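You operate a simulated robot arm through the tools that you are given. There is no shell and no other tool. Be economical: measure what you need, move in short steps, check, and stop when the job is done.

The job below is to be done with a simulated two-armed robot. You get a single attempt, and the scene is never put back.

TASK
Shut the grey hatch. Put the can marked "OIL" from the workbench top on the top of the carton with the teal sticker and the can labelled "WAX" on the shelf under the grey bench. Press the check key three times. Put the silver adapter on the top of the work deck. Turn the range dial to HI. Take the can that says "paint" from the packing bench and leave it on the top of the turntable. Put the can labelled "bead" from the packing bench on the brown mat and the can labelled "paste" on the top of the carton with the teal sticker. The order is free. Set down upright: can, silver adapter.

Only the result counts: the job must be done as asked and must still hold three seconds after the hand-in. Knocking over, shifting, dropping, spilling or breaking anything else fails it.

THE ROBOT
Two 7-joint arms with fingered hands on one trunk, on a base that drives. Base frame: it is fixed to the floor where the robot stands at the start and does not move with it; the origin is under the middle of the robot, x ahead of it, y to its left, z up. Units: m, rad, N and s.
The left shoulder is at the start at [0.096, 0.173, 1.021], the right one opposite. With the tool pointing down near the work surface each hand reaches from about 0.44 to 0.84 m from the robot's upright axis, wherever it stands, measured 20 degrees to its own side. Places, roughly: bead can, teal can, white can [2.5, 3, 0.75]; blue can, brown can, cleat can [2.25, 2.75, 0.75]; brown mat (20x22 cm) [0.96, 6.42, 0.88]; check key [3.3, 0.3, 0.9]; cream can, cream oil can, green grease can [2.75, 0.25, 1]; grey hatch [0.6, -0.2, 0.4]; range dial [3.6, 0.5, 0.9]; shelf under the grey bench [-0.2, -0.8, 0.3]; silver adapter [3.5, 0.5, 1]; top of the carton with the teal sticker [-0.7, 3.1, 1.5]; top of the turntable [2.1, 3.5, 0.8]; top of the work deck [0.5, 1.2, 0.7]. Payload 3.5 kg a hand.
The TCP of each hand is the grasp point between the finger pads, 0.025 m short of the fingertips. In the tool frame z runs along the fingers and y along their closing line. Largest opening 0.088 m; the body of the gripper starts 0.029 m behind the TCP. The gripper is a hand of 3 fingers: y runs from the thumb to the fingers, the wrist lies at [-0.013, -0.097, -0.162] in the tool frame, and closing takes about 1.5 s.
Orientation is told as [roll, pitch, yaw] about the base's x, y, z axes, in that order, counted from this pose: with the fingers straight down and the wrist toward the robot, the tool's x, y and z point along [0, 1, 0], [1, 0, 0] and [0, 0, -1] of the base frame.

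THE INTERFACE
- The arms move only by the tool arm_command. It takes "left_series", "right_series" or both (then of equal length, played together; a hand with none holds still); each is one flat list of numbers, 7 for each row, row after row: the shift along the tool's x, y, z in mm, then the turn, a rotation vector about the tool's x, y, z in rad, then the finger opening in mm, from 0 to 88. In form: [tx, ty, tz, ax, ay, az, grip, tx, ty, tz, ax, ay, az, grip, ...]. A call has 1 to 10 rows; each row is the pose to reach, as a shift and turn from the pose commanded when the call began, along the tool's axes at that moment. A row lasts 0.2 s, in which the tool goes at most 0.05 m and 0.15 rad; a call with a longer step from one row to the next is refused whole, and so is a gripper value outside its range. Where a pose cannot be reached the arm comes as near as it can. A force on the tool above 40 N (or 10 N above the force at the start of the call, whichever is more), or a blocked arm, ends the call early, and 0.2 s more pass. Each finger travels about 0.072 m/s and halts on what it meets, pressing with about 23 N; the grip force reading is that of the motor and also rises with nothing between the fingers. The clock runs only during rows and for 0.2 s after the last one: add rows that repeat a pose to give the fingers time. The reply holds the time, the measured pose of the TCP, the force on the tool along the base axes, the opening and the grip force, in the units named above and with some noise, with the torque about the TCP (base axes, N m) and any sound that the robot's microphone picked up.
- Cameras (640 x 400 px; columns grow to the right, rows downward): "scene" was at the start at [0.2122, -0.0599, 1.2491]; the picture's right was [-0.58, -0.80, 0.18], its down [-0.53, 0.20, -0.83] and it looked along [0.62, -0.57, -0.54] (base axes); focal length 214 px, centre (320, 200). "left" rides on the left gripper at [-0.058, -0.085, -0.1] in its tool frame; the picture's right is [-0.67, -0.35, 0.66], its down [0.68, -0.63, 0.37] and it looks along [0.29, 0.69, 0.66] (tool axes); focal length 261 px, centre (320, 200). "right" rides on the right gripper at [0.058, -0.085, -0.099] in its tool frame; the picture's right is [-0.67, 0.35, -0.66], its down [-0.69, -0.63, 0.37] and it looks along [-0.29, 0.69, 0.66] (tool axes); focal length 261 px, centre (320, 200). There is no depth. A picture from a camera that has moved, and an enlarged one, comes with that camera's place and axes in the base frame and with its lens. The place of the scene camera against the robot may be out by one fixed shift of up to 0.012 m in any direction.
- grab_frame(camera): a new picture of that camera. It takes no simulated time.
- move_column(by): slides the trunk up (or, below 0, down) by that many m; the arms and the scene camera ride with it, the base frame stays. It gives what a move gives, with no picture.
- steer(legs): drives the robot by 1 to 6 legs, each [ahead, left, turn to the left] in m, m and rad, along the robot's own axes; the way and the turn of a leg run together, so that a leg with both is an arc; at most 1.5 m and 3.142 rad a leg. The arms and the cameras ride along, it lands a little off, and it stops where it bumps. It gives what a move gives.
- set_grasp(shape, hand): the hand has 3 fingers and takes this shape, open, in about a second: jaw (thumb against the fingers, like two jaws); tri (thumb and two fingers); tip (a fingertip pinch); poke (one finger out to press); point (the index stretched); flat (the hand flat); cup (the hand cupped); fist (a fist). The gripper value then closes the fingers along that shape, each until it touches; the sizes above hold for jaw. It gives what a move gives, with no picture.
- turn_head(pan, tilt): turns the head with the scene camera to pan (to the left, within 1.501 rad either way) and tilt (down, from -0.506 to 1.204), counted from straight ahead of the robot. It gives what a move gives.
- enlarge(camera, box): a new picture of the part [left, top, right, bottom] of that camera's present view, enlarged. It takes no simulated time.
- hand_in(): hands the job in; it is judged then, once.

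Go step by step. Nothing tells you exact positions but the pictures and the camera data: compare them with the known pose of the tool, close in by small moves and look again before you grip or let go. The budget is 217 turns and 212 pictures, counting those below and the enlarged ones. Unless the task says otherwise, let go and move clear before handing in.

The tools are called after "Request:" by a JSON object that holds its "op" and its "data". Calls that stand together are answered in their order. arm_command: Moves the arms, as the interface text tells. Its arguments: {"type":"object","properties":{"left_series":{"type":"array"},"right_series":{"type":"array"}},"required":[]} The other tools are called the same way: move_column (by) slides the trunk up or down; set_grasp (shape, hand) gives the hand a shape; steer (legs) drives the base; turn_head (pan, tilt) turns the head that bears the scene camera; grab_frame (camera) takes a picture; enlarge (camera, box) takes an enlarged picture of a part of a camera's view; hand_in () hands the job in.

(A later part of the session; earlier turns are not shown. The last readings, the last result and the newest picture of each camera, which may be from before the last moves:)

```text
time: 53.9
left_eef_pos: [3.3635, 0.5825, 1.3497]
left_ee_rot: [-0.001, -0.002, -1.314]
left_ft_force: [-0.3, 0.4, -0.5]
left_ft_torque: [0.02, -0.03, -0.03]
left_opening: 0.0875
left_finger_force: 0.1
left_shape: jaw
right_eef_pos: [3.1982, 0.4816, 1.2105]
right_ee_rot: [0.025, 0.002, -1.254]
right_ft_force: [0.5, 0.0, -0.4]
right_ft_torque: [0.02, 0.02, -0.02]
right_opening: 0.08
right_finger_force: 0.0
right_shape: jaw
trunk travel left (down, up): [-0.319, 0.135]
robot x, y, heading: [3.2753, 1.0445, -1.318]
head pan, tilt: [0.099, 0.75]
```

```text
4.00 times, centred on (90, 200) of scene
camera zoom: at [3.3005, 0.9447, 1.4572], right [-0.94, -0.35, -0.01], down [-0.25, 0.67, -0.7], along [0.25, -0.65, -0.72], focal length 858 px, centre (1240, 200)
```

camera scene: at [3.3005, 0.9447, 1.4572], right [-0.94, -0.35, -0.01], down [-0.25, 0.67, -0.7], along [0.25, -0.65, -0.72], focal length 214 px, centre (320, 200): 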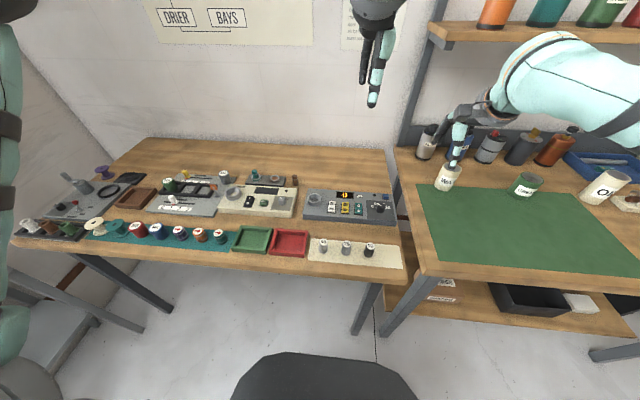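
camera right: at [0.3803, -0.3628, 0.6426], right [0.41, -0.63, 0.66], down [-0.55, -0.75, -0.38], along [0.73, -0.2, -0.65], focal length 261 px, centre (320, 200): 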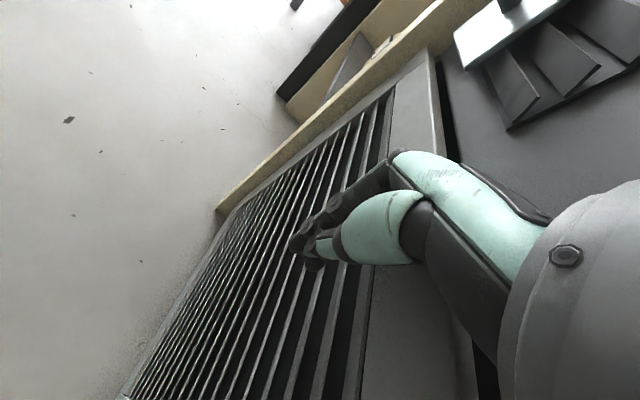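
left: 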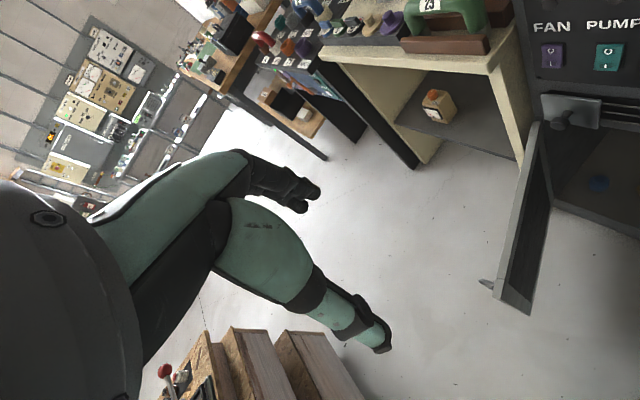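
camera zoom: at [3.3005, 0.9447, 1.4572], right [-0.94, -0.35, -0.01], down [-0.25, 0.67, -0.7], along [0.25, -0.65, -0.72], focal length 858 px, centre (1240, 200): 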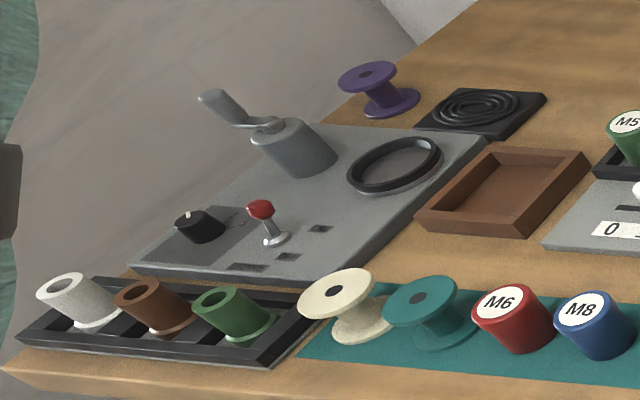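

The blue key at about (3.27,0.33) fits "check key", the cream panel's dial at (3.63,0.49) is the range dial, and the silver adapter is the "50". I'll shape the right hand to poke and look.

Request:
{"op": "set_grasp", "data": {"hand": "right", "shape": "poke"}}

Request:
{"op": "grab_frame", "data": {"camera": "right"}}

Request:
{"op": "grab_frame", "data": {"camera": "left"}}

Request:
{"op": "enlarge", "data": {"camera": "scene", "box": [400, 50, 560, 200]}}

```text
time: 54.8
left_eef_pos: [3.3635, 0.5842, 1.3505]
left_ee_rot: [-0.002, -0.003, -1.314]
left_ft_force: [-0.2, 0.7, -0.2]
left_ft_torque: [-0.01, 0.02, 0.0]
left_opening: 0.0876
left_finger_force: 0.1
left_shape: jaw
right_eef_pos: [3.198, 0.482, 1.2092]
right_ee_rot: [0.027, 0.002, -1.254]
right_ft_force: [0.7, 0.0, -0.8]
right_ft_torque: [-0.03, 0.02, 0.0]
right_opening: 0.0001
right_finger_force: 0.0
right_shape: poke
trunk travel left (down, up): [-0.319, 0.135]
robot x, y, heading: [3.2776, 1.0441, -1.312]
head pan, tilt: [0.099, 0.75]
```

```text
179 pictures are left
camera right: at [3.2249, 0.5788, 1.3108], right [-0.54, -0.55, 0.64], down [-0.84, 0.39, -0.38], along [-0.04, -0.74, -0.67], focal length 261 px, centre (320, 200)
```

right: 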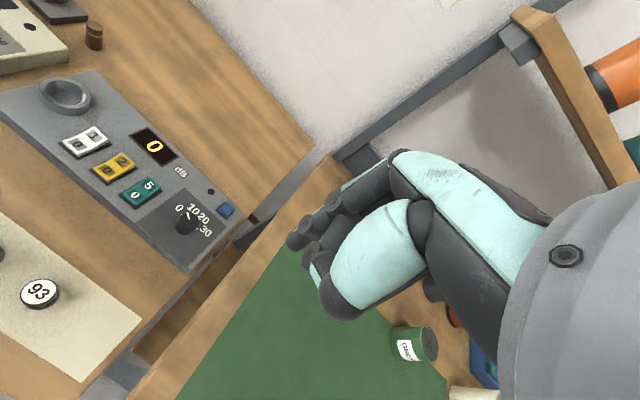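

```text
178 pictures are left
camera left: at [3.2865, 0.6528, 1.4502], right [-0.74, 0.17, -0.66], down [0.5, 0.78, -0.37], along [0.45, -0.6, -0.66], focal length 261 px, centre (320, 200)
```

left: 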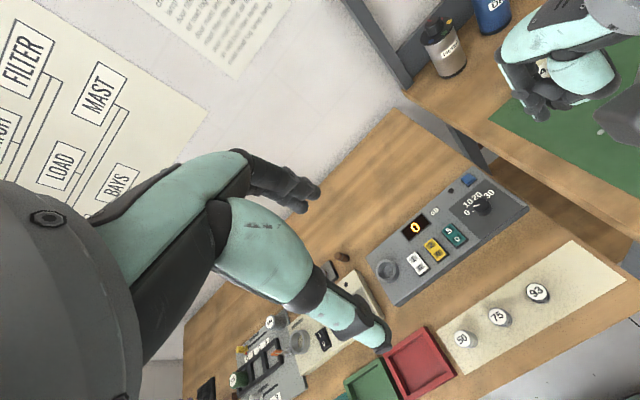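

```text
2.67 times, centred on (480, 125) of scene
camera zoom: at [3.3006, 0.9448, 1.4572], right [-0.94, -0.35, -0.01], down [-0.25, 0.67, -0.7], along [0.25, -0.65, -0.72], focal length 572 px, centre (-107, 400)
```

zoom: 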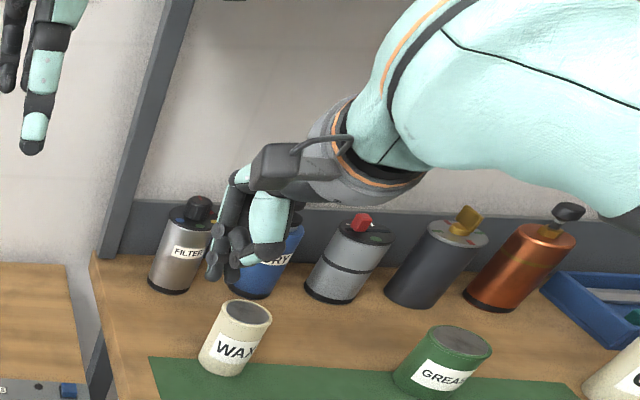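

The poke fingertip sits on the tool axis, and both wrist cameras put the blue key at about (3.282,0.337). I'll bring the right hand above it.

Request:
{"op": "arm_command", "data": {"right_series": [8, 40, 10, 0, 0, 0, 0, 16, 80, 25, 0, 0, 0, 0, 24, 121, 45, 0, 0, 0, 0, 32, 161, 65, 0, 0, 0, 0, 32, 161, 110, 0, 0, 0, 0, 32, 161, 155, 0, 0, 0, 0, 32, 161, 200, 0, 0, 0, 0, 32, 161, 230, 0, 0, 0, 0, 32, 161, 230, 0, 0, 0, 0]}}

Request:
{"op": "grab_frame", "data": {"camera": "right"}}

Request:
{"op": "enlarge", "data": {"camera": "scene", "box": [290, 130, 450, 230]}}

Request:
{"op": "enlarge", "data": {"camera": "left", "box": [360, 100, 600, 300]}}

```text
time: 56.8
left_eef_pos: [3.3623, 0.5827, 1.3502]
left_ee_rot: [-0.001, -0.004, -1.316]
left_ft_force: [0.0, -0.9, 0.9]
left_ft_torque: [-0.04, -0.01, 0.01]
left_opening: 0.0878
left_finger_force: 0.1
left_shape: jaw
right_eef_pos: [3.2838, 0.3396, 0.9785]
right_ee_rot: [0.024, 0.002, -1.253]
right_ft_force: [-0.1, 0.6, -0.2]
right_ft_torque: [0.01, 0.0, 0.01]
right_opening: 0.0002
right_finger_force: 0.0
right_shape: poke
trunk travel left (down, up): [-0.319, 0.135]
robot x, y, heading: [3.278, 1.0382, -1.312]
head pan, tilt: [0.099, 0.75]
```

```text
176 pictures are left
camera right: at [3.3112, 0.4372, 1.0791], right [-0.54, -0.55, 0.64], down [-0.84, 0.39, -0.38], along [-0.04, -0.74, -0.67], focal length 261 px, centre (320, 200)
```

right: 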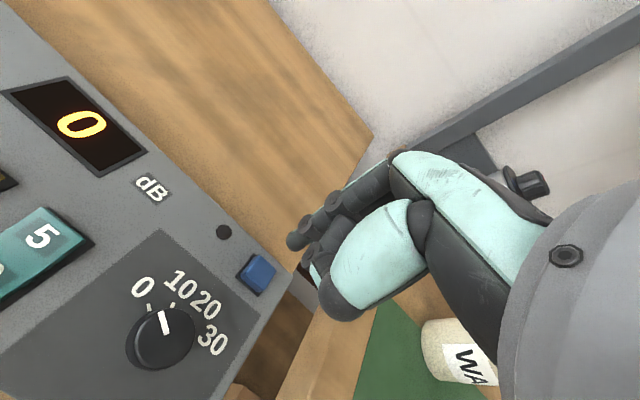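

```text
4.00 times, centred on (370, 180) of scene
camera zoom: at [3.3003, 0.945, 1.4573], right [-0.94, -0.35, -0.01], down [-0.25, 0.67, -0.7], along [0.25, -0.65, -0.72], focal length 858 px, centre (120, 280)
```

zoom: 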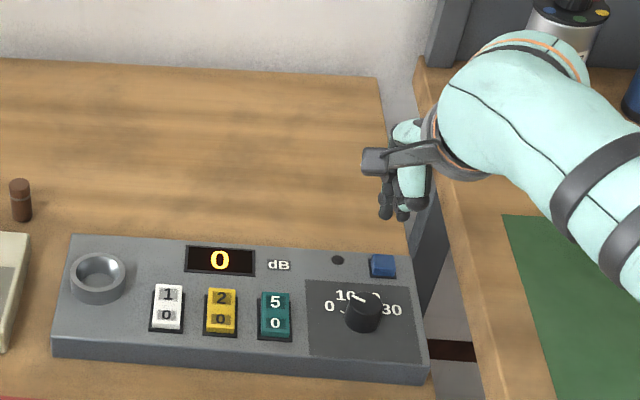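

```text
2.00 times, centred on (480, 200) of left
camera zoom: at [3.2862, 0.6531, 1.4503], right [-0.74, 0.17, -0.66], down [0.5, 0.78, -0.37], along [0.45, -0.6, -0.66], focal length 521 px, centre (0, 200)
```

zoom: 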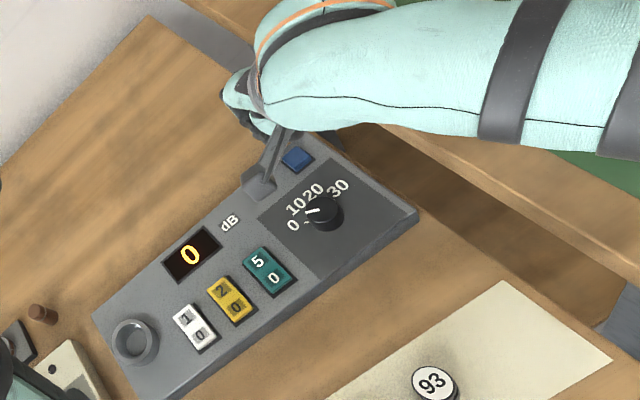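

The key lies right under the fingertip if its top is at about z 0.90. I'll descend slowly and check again.

Request:
{"op": "arm_command", "data": {"right_series": [0, 0, 15, 0, 0, 0, 0, 0, 0, 30, 0, 0, 0, 0, 0, 0, 40, 0, 0, 0, 0, 0, 0, 40, 0, 0, 0, 0]}}

Request:
{"op": "grab_frame", "data": {"camera": "right"}}

```text
time: 57.8
left_eef_pos: [3.3652, 0.5833, 1.3504]
left_ee_rot: [-0.001, -0.003, -1.315]
left_ft_force: [-0.5, -0.9, -0.3]
left_ft_torque: [0.03, 0.01, 0.0]
left_opening: 0.0878
left_finger_force: 0.0
left_shape: jaw
right_eef_pos: [3.284, 0.34, 0.9403]
right_ee_rot: [0.027, 0.002, -1.254]
right_ft_force: [0.9, 0.3, 1.0]
right_ft_torque: [0.0, -0.02, -0.03]
right_opening: 0.0
right_finger_force: 0.0
right_shape: poke
trunk travel left (down, up): [-0.319, 0.135]
robot x, y, heading: [3.2739, 1.0398, -1.314]
head pan, tilt: [0.099, 0.75]
```

```text
173 pictures are left
camera right: at [3.3109, 0.438, 1.0413], right [-0.54, -0.55, 0.64], down [-0.84, 0.39, -0.38], along [-0.04, -0.74, -0.67], focal length 261 px, centre (320, 200)
```

right: 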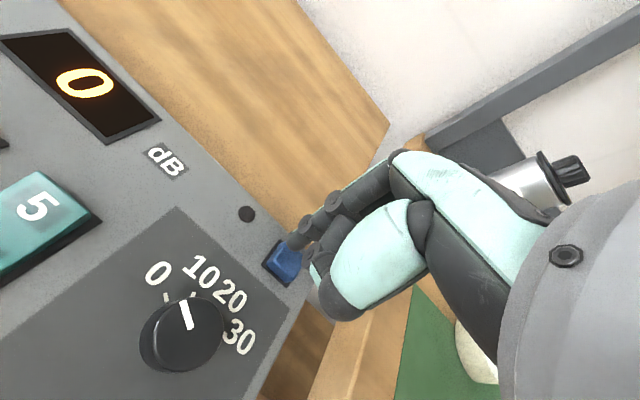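

Triangulating the two views puts the key top at z≈0.893, directly under the tip. First press: down slowly and back up.

Request:
{"op": "arm_command", "data": {"right_series": [-1, 2, 10, 0, 0, 0, 0, -1, 2, 18, 0, 0, 0, 0, -1, 2, 23, 0, 0, 0, 0, -1, 2, 27, 0, 0, 0, 0, -1, 2, 30, 0, 0, 0, 0, -1, 2, 30, 0, 0, 0, 0]}}

Request:
{"op": "grab_frame", "data": {"camera": "right"}}

```text
time: 59.2
left_eef_pos: [3.3633, 0.5883, 1.3516]
left_ee_rot: [-0.001, -0.004, -1.315]
left_ft_force: [0.4, -0.2, -0.1]
left_ft_torque: [-0.01, -0.01, 0.03]
left_opening: 0.0876
left_finger_force: 0.0
left_shape: jaw
right_eef_pos: [3.2859, 0.3411, 0.9155]
right_ee_rot: [0.024, -0.006, -1.253]
right_ft_force: [-0.6, -11.7, 36.1]
right_ft_torque: [-0.32, 0.27, 0.08]
right_opening: 0.0001
right_finger_force: 0.1
right_shape: poke
trunk travel left (down, up): [-0.319, 0.135]
robot x, y, heading: [3.2786, 1.0433, -1.317]
head pan, tilt: [0.099, 0.75]
heard: click
```

```text
172 pictures are left
camera right: at [3.3133, 0.4391, 1.0153], right [-0.54, -0.54, 0.64], down [-0.84, 0.38, -0.39], along [-0.04, -0.75, -0.66], focal length 261 px, centre (320, 200)
```

right: 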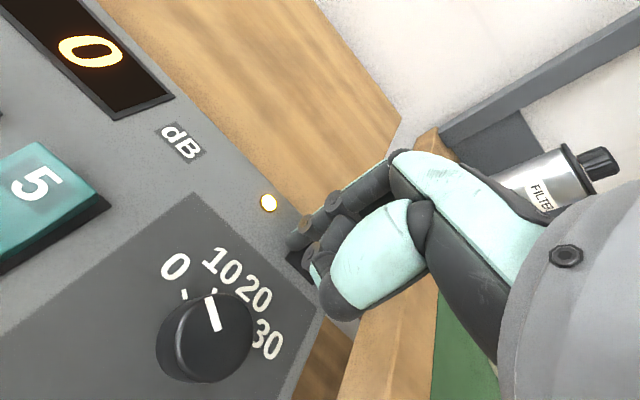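

A click and the panel lamp lit: press one counts. I'll release and press a second time.

Request:
{"op": "arm_command", "data": {"right_series": [0, 0, -8, 0, 0, 0, 0, 0, 0, -16, 0, 0, 0, 0, 0, 0, -16, 0, 0, 0, 0, 0, 0, -8, 0, 0, 0, 0, 0, 0, -4, 0, 0, 0, 0, 0, 0, -1, 0, 0, 0, 0, 0, 0, -1, 0, 0, 0, 0]}}

Request:
{"op": "grab_frame", "data": {"camera": "right"}}

```text
time: 60.8
left_eef_pos: [3.3644, 0.5864, 1.3529]
left_ee_rot: [0.0, -0.005, -1.314]
left_ft_force: [-0.2, -0.9, -0.2]
left_ft_torque: [-0.03, -0.02, 0.03]
left_opening: 0.0878
left_finger_force: 0.1
left_shape: jaw
right_eef_pos: [3.287, 0.3401, 0.9154]
right_ee_rot: [0.025, -0.004, -1.252]
right_ft_force: [-2.5, -9.8, 29.4]
right_ft_torque: [-0.25, 0.34, 0.12]
right_opening: 0.0001
right_finger_force: 0.0
right_shape: poke
trunk travel left (down, up): [-0.319, 0.135]
robot x, y, heading: [3.2781, 1.0403, -1.312]
head pan, tilt: [0.099, 0.75]
```

```text
171 pictures are left
camera right: at [3.3126, 0.4389, 1.0156], right [-0.54, -0.54, 0.64], down [-0.84, 0.38, -0.39], along [-0.04, -0.75, -0.67], focal length 261 px, centre (320, 200)
```

right: 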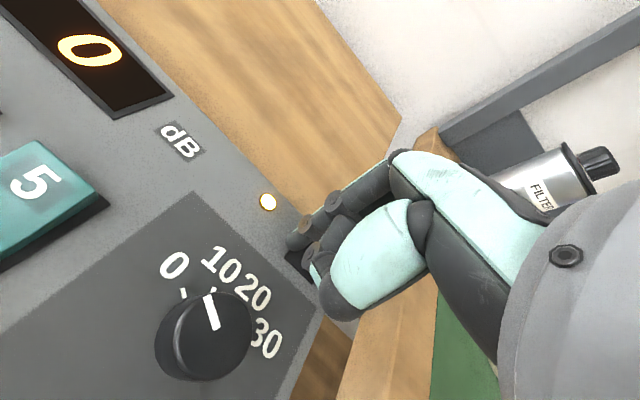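

No click this time, so I need to know whether the key ever released. I'll lift clear and look at the lamp.

Request:
{"op": "arm_command", "data": {"right_series": [0, 0, -10, 0, 0, 0, 0, 0, 0, -20, 0, 0, 0, 0, 0, 0, -30, 0, 0, 0, 0, 0, 0, -30, 0, 0, 0, 0]}}

Request:
{"op": "grab_frame", "data": {"camera": "right"}}

```text
time: 61.8
left_eef_pos: [3.3634, 0.5841, 1.3511]
left_ee_rot: [-0.002, -0.001, -1.315]
left_ft_force: [0.0, -0.3, -0.8]
left_ft_torque: [0.01, 0.02, 0.0]
left_opening: 0.0878
left_finger_force: 0.1
left_shape: jaw
right_eef_pos: [3.2849, 0.3395, 0.9415]
right_ee_rot: [0.025, 0.004, -1.254]
right_ft_force: [-0.3, 0.0, 0.4]
right_ft_torque: [0.0, -0.02, 0.02]
right_opening: 0.0001
right_finger_force: 0.1
right_shape: poke
trunk travel left (down, up): [-0.319, 0.135]
robot x, y, heading: [3.2775, 1.0433, -1.311]
head pan, tilt: [0.099, 0.75]
```

```text
170 pictures are left
camera right: at [3.3116, 0.437, 1.0423], right [-0.54, -0.55, 0.64], down [-0.84, 0.39, -0.38], along [-0.04, -0.74, -0.67], focal length 261 px, centre (320, 200)
```

right: 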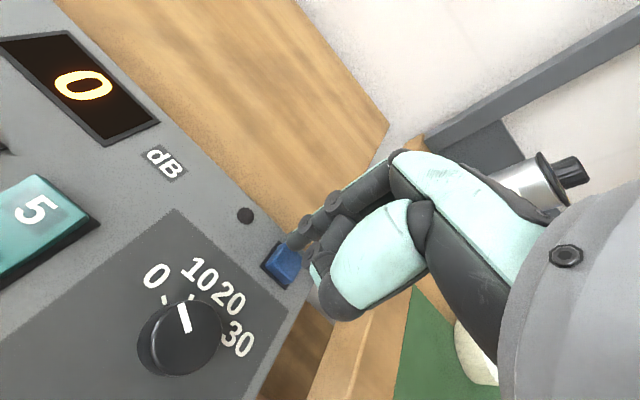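

The lamp goes off on release and there was no click in that call, so it may never have released. I'll press again from clear, listening for the click.

Request:
{"op": "arm_command", "data": {"right_series": [0, 1, 10, 0, 0, 0, 0, 0, 1, 18, 0, 0, 0, 0, 0, 1, 23, 0, 0, 0, 0, 0, 1, 27, 0, 0, 0, 0, 0, 1, 30, 0, 0, 0, 0, 0, 1, 30, 0, 0, 0, 0]}}

Request:
{"op": "grab_frame", "data": {"camera": "right"}}

Request:
{"op": "arm_command", "data": {"right_series": [0, 0, -8, 0, 0, 0, 0, 0, 0, -16, 0, 0, 0, 0, 0, 0, -16, 0, 0, 0, 0]}}

Request:
{"op": "grab_frame", "data": {"camera": "right"}}

```text
time: 63.2
left_eef_pos: [3.3635, 0.5877, 1.3524]
left_ee_rot: [-0.001, -0.007, -1.314]
left_ft_force: [-0.6, 0.2, 0.0]
left_ft_torque: [0.01, 0.01, 0.0]
left_opening: 0.0878
left_finger_force: 0.1
left_shape: jaw
right_eef_pos: [3.2862, 0.3395, 0.9153]
right_ee_rot: [0.028, -0.007, -1.253]
right_ft_force: [1.8, -10.6, 31.8]
right_ft_torque: [-0.32, 0.3, 0.15]
right_opening: 0.0
right_finger_force: 0.1
right_shape: poke
trunk travel left (down, up): [-0.319, 0.135]
robot x, y, heading: [3.2764, 1.0403, -1.31]
head pan, tilt: [0.099, 0.75]
heard: click
```

```text
169 pictures are left
camera right: at [3.3133, 0.4376, 1.0155], right [-0.54, -0.54, 0.64], down [-0.84, 0.38, -0.39], along [-0.04, -0.75, -0.66], focal length 261 px, centre (320, 200)
```

right: 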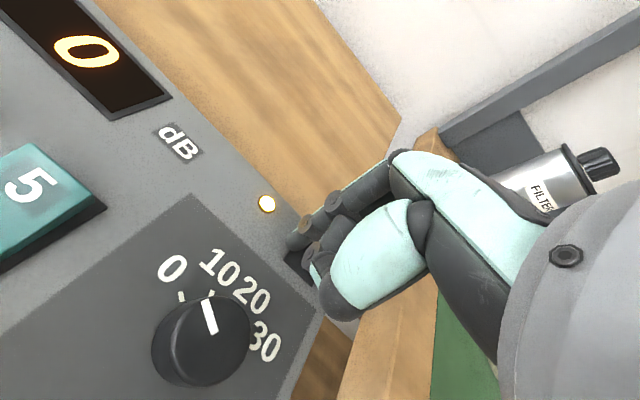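

```text
time: 64.0
left_eef_pos: [3.3631, 0.5846, 1.351]
left_ee_rot: [-0.002, 0.0, -1.315]
left_ft_force: [-0.2, 0.1, -0.5]
left_ft_torque: [0.02, -0.01, -0.02]
left_opening: 0.0879
left_finger_force: 0.1
left_shape: jaw
right_eef_pos: [3.2847, 0.3387, 0.9248]
right_ee_rot: [0.026, 0.005, -1.253]
right_ft_force: [-0.3, 0.4, 2.5]
right_ft_torque: [0.02, 0.0, -0.04]
right_opening: 0.0
right_finger_force: 0.1
right_shape: poke
trunk travel left (down, up): [-0.319, 0.135]
robot x, y, heading: [3.2789, 1.0403, -1.312]
head pan, tilt: [0.099, 0.75]
```

```text
168 pictures are left
camera right: at [3.3113, 0.4365, 1.0263], right [-0.54, -0.55, 0.64], down [-0.84, 0.39, -0.38], along [-0.04, -0.74, -0.67], focal length 261 px, centre (320, 200)
```

right: 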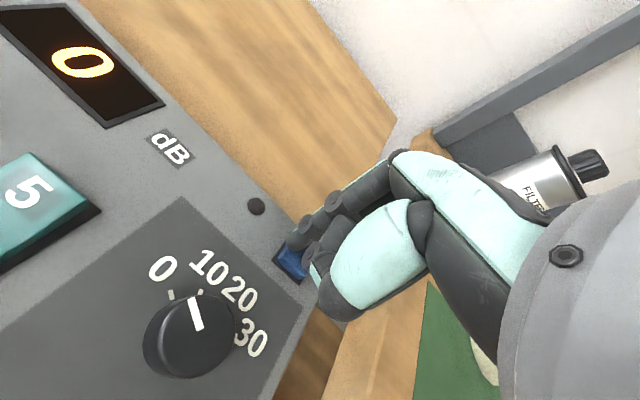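

The lamp is off only at near-full release, and each counted press clicks; the silent one did not re-arm. That makes two clicks so far, so I'll lift clear and make the third.

Request:
{"op": "arm_command", "data": {"right_series": [0, 0, -10, 0, 0, 0, 0, 0, 0, -16, 0, 0, 0, 0, 0, 0, -16, 0, 0, 0, 0]}}

Request:
{"op": "arm_command", "data": {"right_series": [0, 0, 10, 0, 0, 0, 0, 0, 0, 18, 0, 0, 0, 0, 0, 0, 25, 0, 0, 0, 0, 0, 0, 29, 0, 0, 0, 0, 0, 0, 32, 0, 0, 0, 0, 0, 0, 32, 0, 0, 0, 0]}}

Request:
{"op": "grab_frame", "data": {"camera": "right"}}

Request:
{"op": "arm_command", "data": {"right_series": [0, 0, -40, 0, 0, 0, 0, 0, 0, -80, 0, 0, 0, 0, 0, 0, -120, 0, 0, 0, 0, 0, -40, -160, 0, 0, 0, 0, 0, -80, -185, 0, 0, 0, 0, 0, -120, -205, 0, 0, 0, 0, 0, -150, -220, 0, 0, 0, 0, 0, -150, -220, 0, 0, 0, 0]}}

Request:
{"op": "grab_frame", "data": {"camera": "right"}}

```text
time: 64.8
left_eef_pos: [3.3639, 0.5823, 1.3502]
left_ee_rot: [-0.002, -0.002, -1.313]
left_ft_force: [-0.6, 0.8, -0.4]
left_ft_torque: [0.02, 0.0, 0.02]
left_opening: 0.0877
left_finger_force: 0.1
left_shape: jaw
right_eef_pos: [3.2861, 0.3381, 0.9422]
right_ee_rot: [0.024, 0.001, -1.252]
right_ft_force: [-1.3, -0.3, 0.8]
right_ft_torque: [0.03, -0.05, 0.0]
right_opening: 0.0001
right_finger_force: 0.0
right_shape: poke
trunk travel left (down, up): [-0.319, 0.135]
robot x, y, heading: [3.278, 1.04, -1.311]
head pan, tilt: [0.099, 0.75]
```

```text
time: 66.2
left_eef_pos: [3.3637, 0.5869, 1.352]
left_ee_rot: [-0.001, -0.007, -1.314]
left_ft_force: [0.5, 1.2, 0.4]
left_ft_torque: [-0.01, -0.03, 0.0]
left_opening: 0.0877
left_finger_force: 0.1
left_shape: jaw
right_eef_pos: [3.2871, 0.3394, 0.9158]
right_ee_rot: [0.023, -0.004, -1.253]
right_ft_force: [2.0, -10.2, 28.6]
right_ft_torque: [-0.29, 0.24, 0.13]
right_opening: 0.0
right_finger_force: 0.1
right_shape: poke
trunk travel left (down, up): [-0.319, 0.135]
robot x, y, heading: [3.2804, 1.0418, -1.307]
head pan, tilt: [0.099, 0.75]
heard: click
```

```text
167 pictures are left
camera right: at [3.3135, 0.4372, 1.0159], right [-0.54, -0.54, 0.64], down [-0.84, 0.38, -0.39], along [-0.04, -0.75, -0.66], focal length 261 px, centre (320, 200)
```

right: 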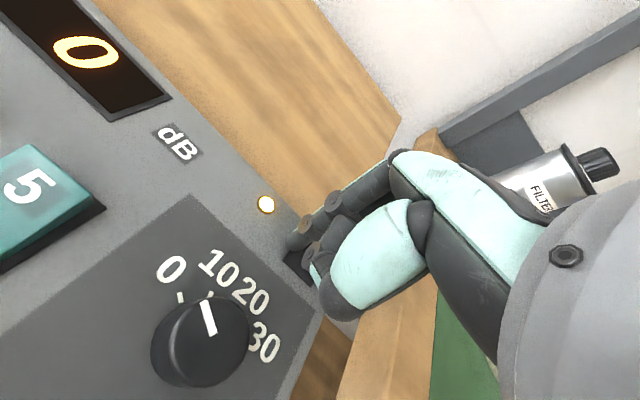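

```text
refused: row 4 steps farther than a row can; nothing moved
```

```text
166 pictures are left
camera right: at [3.3135, 0.4372, 1.0159], right [-0.54, -0.54, 0.64], down [-0.84, 0.38, -0.39], along [-0.04, -0.75, -0.66], focal length 261 px, centre (320, 200)
```

right: 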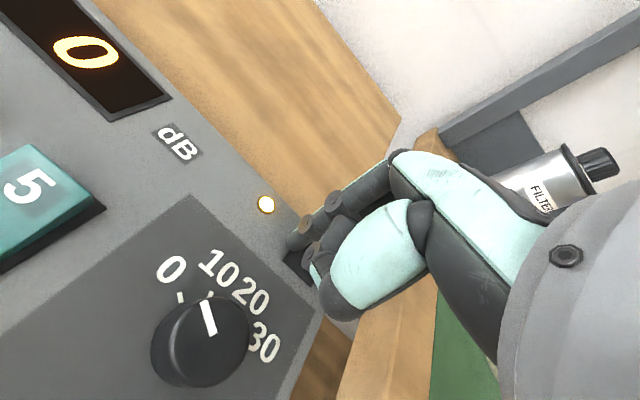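

Third click heard. Now I'll lift the right hand clear and bring the left hand above the range dial.

Request:
{"op": "arm_command", "data": {"right_series": [0, 0, -35, 0, 0, 0, 0, 0, 0, -75, 0, 0, 0, 0, 0, 0, -115, 0, 0, 0, 0, 0, -20, -150, 0, 0, 0, 0, 0, -50, -180, 0, 0, 0, 0, 0, -80, -200, 0, 0, 0, 0, 0, -110, -220, 0, 0, 0, 0, 0, -140, -220, 0, 0, 0, 0, 0, -140, -220, 0, 0, 0, 0], "left_series": [29, 20, 25, 0, 0, 0, 85, 57, 40, 50, 0, 0, 0, 85, 86, 60, 78, 0, 0, 0, 85, 115, 80, 105, 0, 0, 0, 85, 143, 100, 135, 0, 0, 0, 85, 172, 120, 165, 0, 0, 0, 85, 201, 140, 195, 0, 0, 0, 85, 229, 160, 225, 0, 0, 0, 85, 229, 160, 225, 0, 0, 0, 85]}}

Request:
{"op": "grab_frame", "data": {"camera": "left"}}

Request:
{"op": "turn_head", "data": {"pan": 0.6, "tilt": 0.75}}

Request:
{"op": "grab_frame", "data": {"camera": "scene"}}

```text
time: 68.2
left_eef_pos: [3.6241, 0.4843, 1.1236]
left_ee_rot: [0.001, -0.002, -1.315]
left_ft_force: [0.6, 0.6, -0.4]
left_ft_torque: [-0.02, 0.01, -0.06]
left_opening: 0.0852
left_finger_force: 0.0
left_shape: jaw
right_eef_pos: [3.2354, 0.4679, 1.1319]
right_ee_rot: [0.027, 0.002, -1.255]
right_ft_force: [-0.6, -0.1, 0.1]
right_ft_torque: [-0.03, -0.01, 0.0]
right_opening: 0.0002
right_finger_force: 0.1
right_shape: poke
trunk travel left (down, up): [-0.319, 0.135]
robot x, y, heading: [3.278, 1.0417, -1.313]
head pan, tilt: [0.099, 0.75]
```

```text
165 pictures are left
camera left: at [3.5482, 0.5531, 1.2234], right [-0.74, 0.17, -0.66], down [0.5, 0.78, -0.37], along [0.45, -0.6, -0.66], focal length 261 px, centre (320, 200)
```

left: 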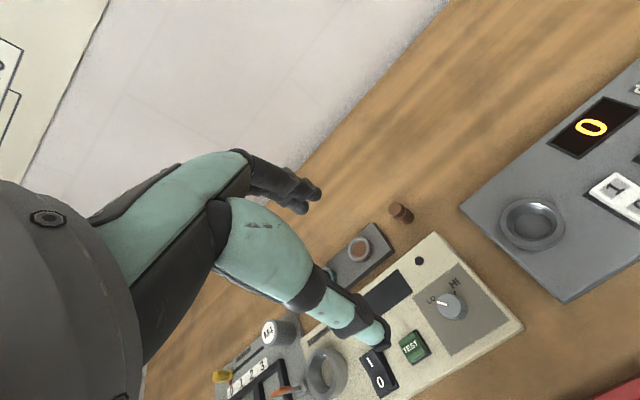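

```text
time: 69.2
left_eef_pos: [3.6259, 0.4844, 1.1244]
left_ee_rot: [-0.001, -0.002, -1.315]
left_ft_force: [-0.4, 0.5, 0.4]
left_ft_torque: [0.0, 0.02, 0.01]
left_opening: 0.0854
left_finger_force: 0.0
left_shape: jaw
right_eef_pos: [3.2375, 0.4677, 1.131]
right_ee_rot: [0.025, 0.003, -1.254]
right_ft_force: [-0.2, -0.4, -0.9]
right_ft_torque: [0.0, 0.02, -0.01]
right_opening: 0.0
right_finger_force: 0.0
right_shape: poke
trunk travel left (down, up): [-0.319, 0.135]
robot x, y, heading: [3.2731, 1.0421, -1.312]
head pan, tilt: [0.6, 0.75]
```

```text
164 pictures are left
camera scene: at [3.3346, 0.9682, 1.4579], right [-0.65, -0.76, -0.03], down [-0.53, 0.48, -0.7], along [0.54, -0.44, -0.71], focal length 214 px, centre (320, 200)
```

scene: 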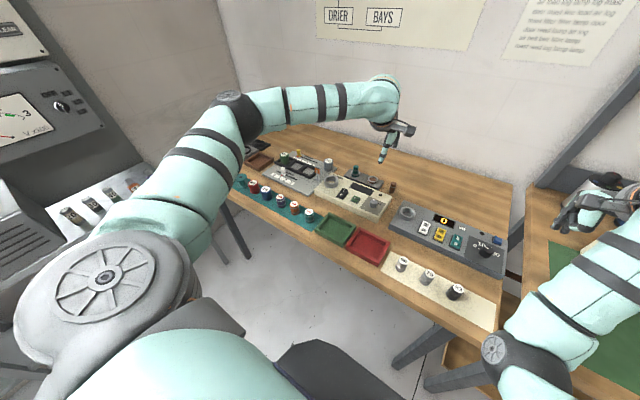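

Request:
{"op": "enlarge", "data": {"camera": "left", "box": [380, 230, 540, 360]}}

Request:
{"op": "enlarge", "data": {"camera": "scene", "box": [310, 160, 450, 240]}}

```text
3.08 times, centred on (460, 295) of left
camera zoom: at [3.5488, 0.5534, 1.2235], right [-0.74, 0.17, -0.66], down [0.5, 0.78, -0.37], along [0.45, -0.6, -0.66], focal length 802 px, centre (-111, -92)
```

zoom: 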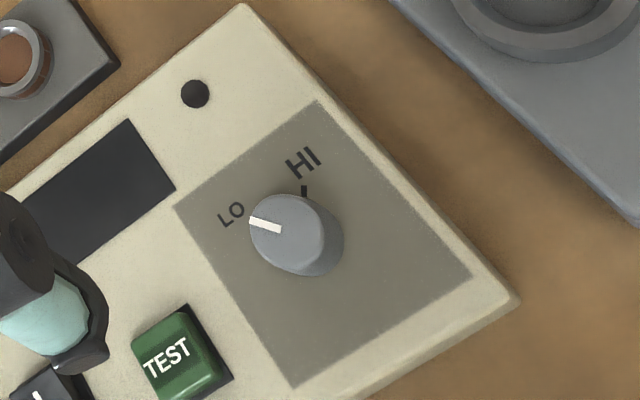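

```text
4.57 times, centred on (380, 200) of scene
camera zoom: at [3.3346, 0.9682, 1.4579], right [-0.65, -0.76, -0.03], down [-0.53, 0.48, -0.7], along [0.54, -0.44, -0.71], focal length 980 px, centre (46, 200)
```

zoom: 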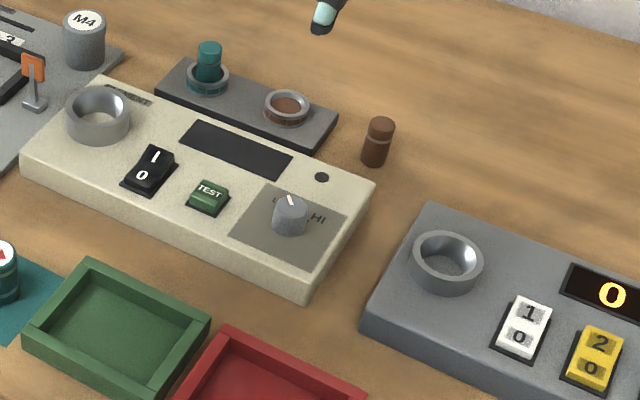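

The dial points to LO; HI is about 80–85° clockwise seen from above, dial centre near (3.6245,0.500). I'll pre-rotate the left hand the other way and come down above the dial.

Request:
{"op": "arm_command", "data": {"left_series": [1, -4, 25, 0, 0, -0.14, 70, 2, -8, 50, 0, 0, -0.28, 60, 3, -12, 75, 0, 0, -0.42, 55, 3, -15, 100, 0, 0, -0.56, 55, 3, -15, 115, 0, 0, -0.7, 55, 3, -15, 115, 0, 0, -0.7, 55]}}

Request:
{"op": "grab_frame", "data": {"camera": "left"}}

Request:
{"op": "enlarge", "data": {"camera": "scene", "box": [310, 130, 450, 230]}}

```text
time: 70.6
left_eef_pos: [3.6253, 0.4985, 1.0092]
left_ee_rot: [-0.002, 0.001, -0.613]
left_ft_force: [-0.6, -0.4, -0.1]
left_ft_torque: [-0.01, 0.01, -0.03]
left_opening: 0.0554
left_finger_force: 0.0
left_shape: jaw
right_eef_pos: [3.2369, 0.4684, 1.1317]
right_ee_rot: [0.025, 0.002, -1.256]
right_ft_force: [0.3, -0.1, -0.5]
right_ft_torque: [-0.02, 0.03, -0.02]
right_opening: 0.0
right_finger_force: 0.2
right_shape: poke
trunk travel left (down, up): [-0.319, 0.135]
robot x, y, heading: [3.2788, 1.0456, -1.307]
head pan, tilt: [0.6, 0.75]
```

```text
161 pictures are left
camera left: at [3.5227, 0.5024, 1.1086], right [-0.67, -0.35, -0.65], down [-0.12, 0.92, -0.37], along [0.73, -0.17, -0.66], focal length 261 px, centre (320, 200)
```

left: 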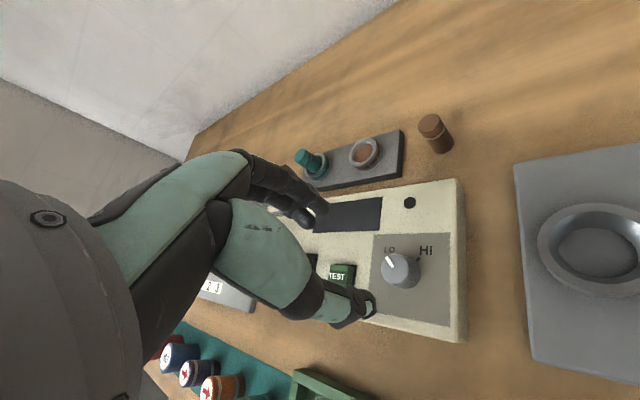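

```text
4.00 times, centred on (380, 180) of scene
camera zoom: at [3.3345, 0.9685, 1.4579], right [-0.65, -0.76, -0.03], down [-0.53, 0.48, -0.7], along [0.54, -0.44, -0.71], focal length 858 px, centre (80, 280)
```

zoom: 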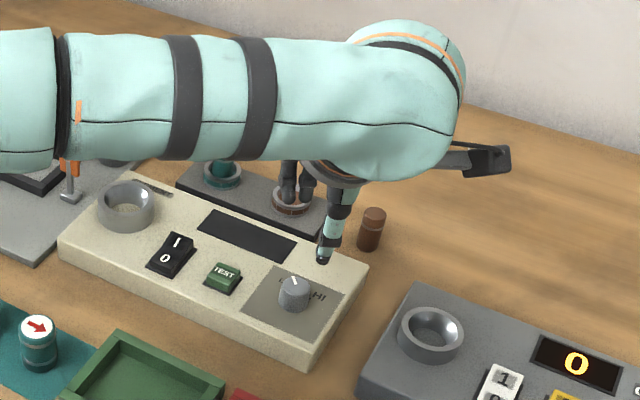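

The dial sits under the hand within a few mm (about (3.629,0.495), top near z 0.905). I'll nudge, lower and look again.

Request:
{"op": "arm_command", "data": {"left_series": [0, 2, 25, 0, 0, 0, 55, 0, 5, 50, 0, 0, 0, 55, 0, 5, 64, 0, 0, 0, 55, 0, 5, 64, 0, 0, 0, 55]}}

Request:
{"op": "enlarge", "data": {"camera": "left", "box": [260, 180, 480, 340]}}

Request:
{"op": "enlarge", "data": {"camera": "scene", "box": [310, 130, 450, 230]}}

```text
time: 71.6
left_eef_pos: [3.6284, 0.4978, 0.9463]
left_ee_rot: [0.0, 0.001, -0.614]
left_ft_force: [0.4, 0.0, 0.4]
left_ft_torque: [0.03, 0.02, 0.01]
left_opening: 0.0555
left_finger_force: 0.0
left_shape: jaw
right_eef_pos: [3.2375, 0.469, 1.1318]
right_ee_rot: [0.025, 0.003, -1.254]
right_ft_force: [0.4, -1.0, 0.1]
right_ft_torque: [0.03, 0.02, -0.01]
right_opening: 0.0
right_finger_force: 0.0
right_shape: poke
trunk travel left (down, up): [-0.319, 0.135]
robot x, y, heading: [3.2786, 1.0415, -1.31]
head pan, tilt: [0.6, 0.75]
```

```text
2.50 times, centred on (370, 260) of left
camera zoom: at [3.5261, 0.5014, 1.0456], right [-0.67, -0.35, -0.65], down [-0.12, 0.92, -0.37], along [0.73, -0.17, -0.66], focal length 652 px, centre (195, 50)
```

zoom: 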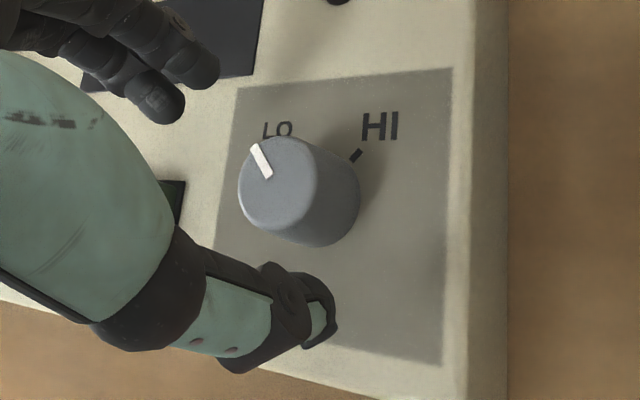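

```text
4.00 times, centred on (380, 180) of scene
camera zoom: at [3.3345, 0.9682, 1.4579], right [-0.65, -0.76, -0.03], down [-0.53, 0.48, -0.7], along [0.54, -0.44, -0.71], focal length 858 px, centre (80, 280)
```

zoom: 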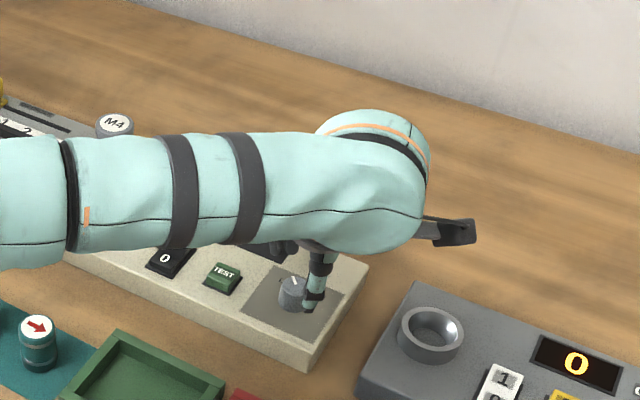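

The dial is now centred between the fingers. I'll lower the last 24 mm, grip and check.

Request:
{"op": "arm_command", "data": {"left_series": [0, 0, 10, 0, 0, 0, 55, 0, 0, 18, 0, 0, 0, 55, 0, 0, 24, 0, 0, 0, 50, 0, 0, 24, 0, 0, 0, 30, 0, 0, 24, 0, 0, 0, 10, 0, 0, 24, 0, 0, 0, 10, 0, 0, 24, 0, 0, 0, 10]}}

Request:
{"op": "enlarge", "data": {"camera": "left", "box": [260, 180, 480, 340]}}

```text
time: 73.2
left_eef_pos: [3.6276, 0.4973, 0.921]
left_ee_rot: [-0.002, -0.001, -0.612]
left_ft_force: [0.9, 0.4, -0.8]
left_ft_torque: [-0.03, -0.05, 0.0]
left_opening: 0.0167
left_finger_force: 23.4
left_shape: jaw
right_eef_pos: [3.2381, 0.4677, 1.1308]
right_ee_rot: [0.026, 0.001, -1.252]
right_ft_force: [0.1, 0.9, 0.1]
right_ft_torque: [0.01, -0.02, 0.0]
right_opening: 0.0
right_finger_force: 0.1
right_shape: poke
trunk travel left (down, up): [-0.319, 0.135]
robot x, y, heading: [3.2733, 1.0414, -1.314]
head pan, tilt: [0.6, 0.75]
```

```text
2.50 times, centred on (370, 260) of left
camera zoom: at [3.5266, 0.5013, 1.0213], right [-0.67, -0.35, -0.65], down [-0.12, 0.92, -0.37], along [0.73, -0.17, -0.66], focal length 652 px, centre (195, 50)
```

zoom: 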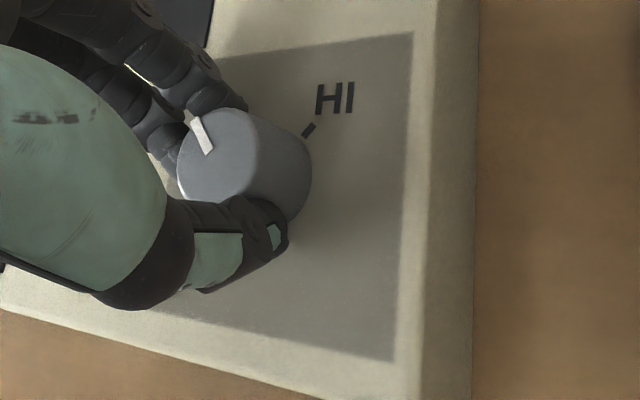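

The dial is gripped. I'll turn it clockwise 1.2 rad and look.

Request:
{"op": "arm_command", "data": {"left_series": [0, 0, 0, 0, 0, 0.12, 10, 0, 0, 0, 0, 0, 0.24, 10, 0, 0, 0, 0, 0, 0.36, 10, 0, 0, 0, 0, 0, 0.48, 10, 0, 0, 0, 0, 0, 0.6, 10, 0, 0, 0, 0, 0, 0.72, 10, 0, 0, 0, 0, 0, 0.84, 10, 0, 0, 0, 0, 0, 0.96, 10, 0, 0, 0, 0, 0, 1.08, 10, 0, 0, 0, 0, 0, 1.2, 10]}}

Request:
{"op": "enlarge", "data": {"camera": "left", "box": [260, 180, 480, 340]}}

Request:
{"op": "enlarge", "data": {"camera": "scene", "box": [310, 130, 450, 230]}}

```text
time: 75.4
left_eef_pos: [3.629, 0.4952, 0.9214]
left_ee_rot: [-0.001, -0.001, -1.815]
left_ft_force: [2.9, -6.6, -2.3]
left_ft_torque: [-0.19, -0.08, 0.02]
left_opening: 0.0163
left_finger_force: 23.4
left_shape: jaw
right_eef_pos: [3.2378, 0.4675, 1.131]
right_ee_rot: [0.022, 0.004, -1.253]
right_ft_force: [0.3, -0.8, 0.3]
right_ft_torque: [-0.04, 0.0, 0.0]
right_opening: 0.0
right_finger_force: 0.1
right_shape: poke
trunk travel left (down, up): [-0.319, 0.135]
robot x, y, heading: [3.2739, 1.0399, -1.312]
head pan, tilt: [0.6, 0.75]
```

```text
2.50 times, centred on (370, 260) of left
camera zoom: at [3.5949, 0.5951, 1.0214], right [-0.57, 0.5, -0.66], down [0.82, 0.44, -0.37], along [0.11, -0.74, -0.66], focal length 652 px, centre (195, 50)
```

zoom: 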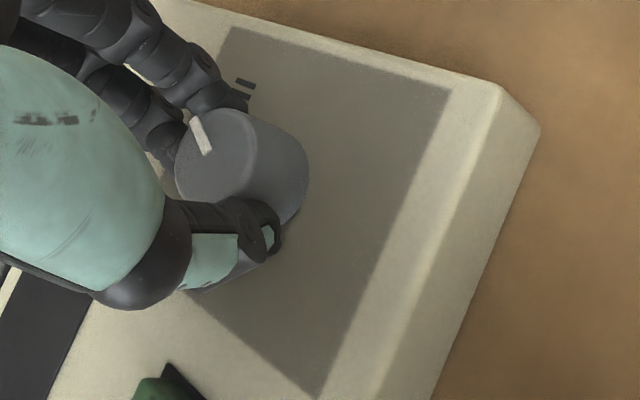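

```text
4.00 times, centred on (380, 180) of scene
camera zoom: at [3.3354, 0.9666, 1.4578], right [-0.65, -0.76, -0.03], down [-0.53, 0.48, -0.7], along [0.54, -0.44, -0.71], focal length 858 px, centre (80, 280)
```

zoom: 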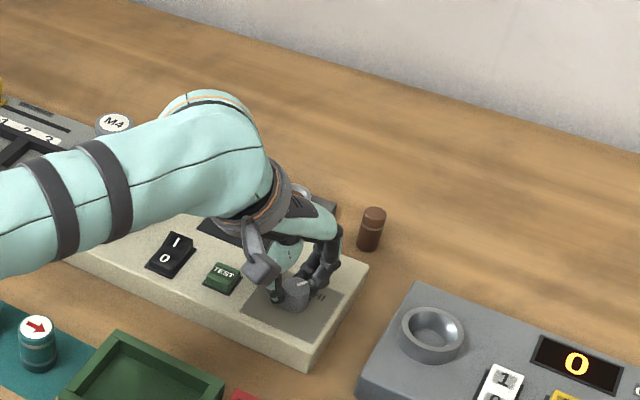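

The dial follows; it needs about another 0.2 rad to reach the HI tick.

Request:
{"op": "arm_command", "data": {"left_series": [0, 0, 0, 0, 0, 0.1, 10, 0, 0, 0, 0, 0, 0.21, 10, 0, 0, 0, 0, 0, 0.21, 10]}}

Request:
{"op": "arm_command", "data": {"left_series": [0, 0, 0, 0, 0, 0, 40, 0, 0, 0, 0, 0, 0, 60, 0, 0, 0, 0, 0, 0, 60, 0, 0, -30, 0, 0, 0, 60, 0, 0, -70, 0, 0, 0, 60, 0, 0, -110, 0, 0, 0, 60, 0, 0, -150, 0, 0, 0, 60, 0, 0, -150, 0, 0, 0, 60]}}

Request:
{"op": "grab_frame", "data": {"camera": "left"}}

Request:
{"op": "enlarge", "data": {"camera": "left", "box": [330, 220, 490, 360]}}

```text
time: 76.2
left_eef_pos: [3.629, 0.4964, 0.9222]
left_ee_rot: [-0.001, -0.002, -2.025]
left_ft_force: [6.4, -7.9, -1.1]
left_ft_torque: [-0.24, -0.07, 0.14]
left_opening: 0.0162
left_finger_force: 22.8
left_shape: jaw
right_eef_pos: [3.2387, 0.4672, 1.1306]
right_ee_rot: [0.025, 0.003, -1.251]
right_ft_force: [0.6, 0.1, -0.1]
right_ft_torque: [0.01, -0.01, -0.03]
right_opening: 0.0002
right_finger_force: 0.1
right_shape: poke
trunk travel left (down, up): [-0.319, 0.135]
robot x, y, heading: [3.2758, 1.0434, -1.316]
head pan, tilt: [0.6, 0.75]
```

```text
time: 78.0
left_eef_pos: [3.6285, 0.4975, 1.0728]
left_ee_rot: [0.0, -0.001, -2.024]
left_ft_force: [-0.4, 0.0, -0.7]
left_ft_torque: [0.01, -0.02, 0.02]
left_opening: 0.0596
left_finger_force: 0.1
left_shape: jaw
right_eef_pos: [3.2375, 0.4673, 1.1312]
right_ee_rot: [0.023, 0.002, -1.253]
right_ft_force: [0.4, 0.2, -0.2]
right_ft_torque: [0.01, -0.01, 0.01]
right_opening: 0.0001
right_finger_force: 0.1
right_shape: poke
trunk travel left (down, up): [-0.319, 0.135]
robot x, y, heading: [3.2794, 1.0434, -1.314]
head pan, tilt: [0.6, 0.75]
```

```text
154 pictures are left
camera left: at [3.6145, 0.6015, 1.1721], right [-0.45, 0.61, -0.66], down [0.89, 0.27, -0.37], along [-0.05, -0.75, -0.66], focal length 261 px, centre (320, 200)
```

left: 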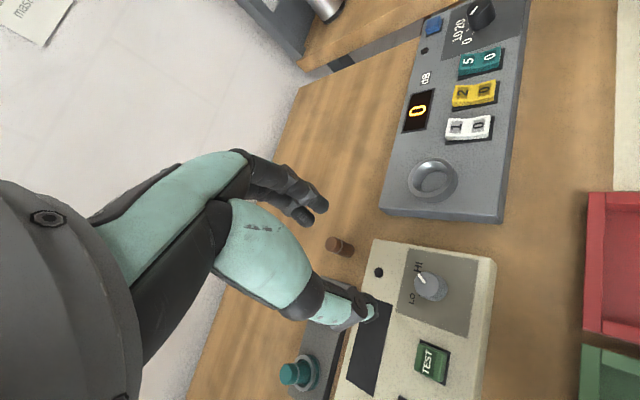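

```text
2.86 times, centred on (410, 290) of left
camera zoom: at [3.6145, 0.6015, 1.1721], right [-0.45, 0.61, -0.66], down [0.89, 0.27, -0.37], along [-0.05, -0.75, -0.66], focal length 745 px, centre (63, -57)
```

zoom: 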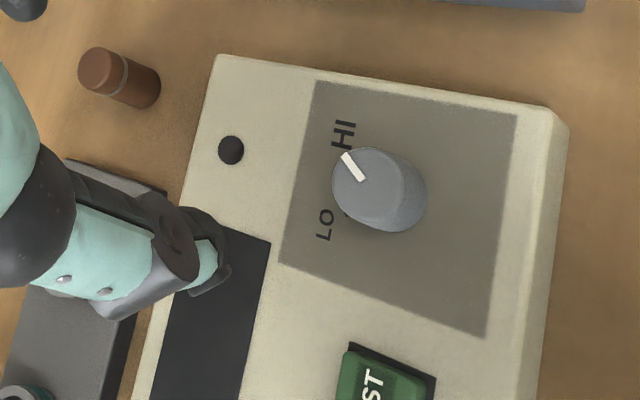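

The pointer now sits on HI. Next the silver "50" adapter: I'll back up a little for better reach, reset the left wrist and set the right hand back to jaw.

Request:
{"op": "steer", "data": {"legs": [[-0.15, 0, 0]]}}

Request:
{"op": "set_grasp", "data": {"hand": "right", "shape": "jaw"}}

Request:
{"op": "arm_command", "data": {"left_series": [0, 0, 0, 0, 0, -0.14, 70, 0, 0, 0, 0, 0, -0.28, 70, 0, 0, 0, 0, 0, -0.42, 70, 0, 0, 0, 0, 0, -0.56, 70, 0, 0, 0, 0, 0, -0.7, 70, 0, 0, 0, 0, 0, -0.7, 70]}}

Request:
{"op": "grab_frame", "data": {"camera": "left"}}

Request:
{"op": "turn_head", "data": {"pan": 0.2, "tilt": 0.75}}

Request:
{"op": "grab_frame", "data": {"camera": "scene"}}

```text
time: 79.3
left_eef_pos: [3.5908, 0.6413, 1.0709]
left_ee_rot: [-0.002, 0.001, -2.025]
left_ft_force: [0.1, -0.8, -0.5]
left_ft_torque: [-0.02, 0.0, -0.01]
left_opening: 0.0597
left_finger_force: 0.1
left_shape: jaw
right_eef_pos: [3.1987, 0.6113, 1.1312]
right_ee_rot: [0.025, 0.005, -1.257]
right_ft_force: [-0.4, -0.2, 0.1]
right_ft_torque: [-0.01, 0.02, -0.04]
right_opening: 0.0001
right_finger_force: 0.0
right_shape: poke
trunk travel left (down, up): [-0.319, 0.135]
robot x, y, heading: [3.2389, 1.1886, -1.316]
head pan, tilt: [0.6, 0.75]
```

```text
time: 80.2
left_eef_pos: [3.5893, 0.643, 1.0729]
left_ee_rot: [0.001, -0.002, -2.024]
left_ft_force: [0.7, -0.3, 0.5]
left_ft_torque: [-0.02, 0.01, -0.01]
left_opening: 0.0598
left_finger_force: 0.0
left_shape: jaw
right_eef_pos: [3.1978, 0.6144, 1.1316]
right_ee_rot: [0.024, 0.002, -1.254]
right_ft_force: [0.2, -0.1, 0.0]
right_ft_torque: [-0.01, 0.01, 0.0]
right_opening: 0.0881
right_finger_force: 0.0
right_shape: jaw
trunk travel left (down, up): [-0.319, 0.135]
robot x, y, heading: [3.2388, 1.1868, -1.316]
head pan, tilt: [0.6, 0.75]
```

```text
time: 81.6
left_eef_pos: [3.5918, 0.6428, 1.0727]
left_ee_rot: [-0.002, -0.001, -1.323]
left_ft_force: [0.5, -0.6, -0.1]
left_ft_torque: [0.02, -0.04, 0.01]
left_opening: 0.0695
left_finger_force: 0.1
left_shape: jaw
right_eef_pos: [3.1985, 0.6132, 1.1318]
right_ee_rot: [0.024, 0.001, -1.255]
right_ft_force: [0.6, 0.0, 0.0]
right_ft_torque: [0.0, -0.01, 0.04]
right_opening: 0.0882
right_finger_force: 0.0
right_shape: jaw
trunk travel left (down, up): [-0.319, 0.135]
robot x, y, heading: [3.2378, 1.1855, -1.315]
head pan, tilt: [0.6, 0.75]
```

```text
152 pictures are left
camera left: at [3.5144, 0.7126, 1.1718], right [-0.74, 0.17, -0.66], down [0.51, 0.78, -0.37], along [0.45, -0.61, -0.66], focal length 261 px, centre (320, 200)
```

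left: 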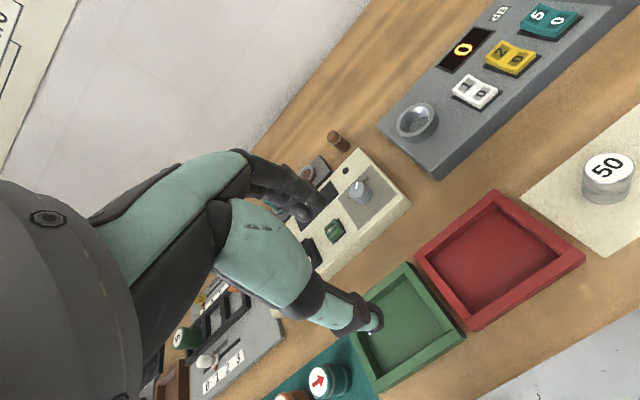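

```text
time: 82.5
left_eef_pos: [3.5902, 0.6423, 1.072]
left_ee_rot: [-0.002, -0.001, -1.325]
left_ft_force: [0.5, -0.4, 0.0]
left_ft_torque: [-0.02, -0.01, 0.03]
left_opening: 0.0697
left_finger_force: 0.1
left_shape: jaw
right_eef_pos: [3.1976, 0.6142, 1.1308]
right_ee_rot: [0.026, 0.003, -1.254]
right_ft_force: [-0.5, -0.5, -0.3]
right_ft_torque: [0.03, -0.01, 0.0]
right_opening: 0.0881
right_finger_force: 0.1
right_shape: jaw
trunk travel left (down, up): [-0.319, 0.135]
robot x, y, heading: [3.2399, 1.1844, -1.314]
head pan, tilt: [0.201, 0.75]
```

```text
151 pictures are left
camera scene: at [3.2702, 1.0932, 1.4573], right [-0.9, -0.44, -0.01], down [-0.31, 0.65, -0.7], along [0.31, -0.62, -0.72], focal length 214 px, centre (320, 200)
```

scene: 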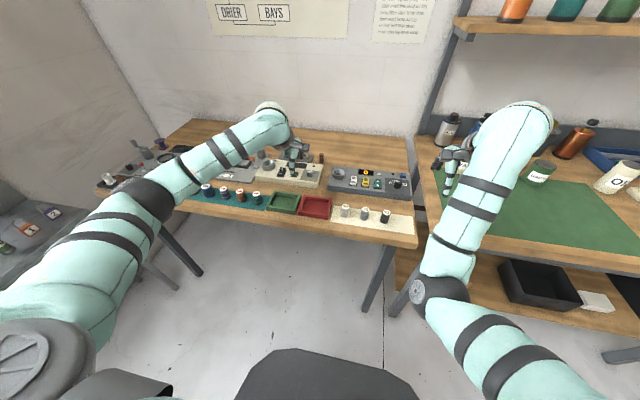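

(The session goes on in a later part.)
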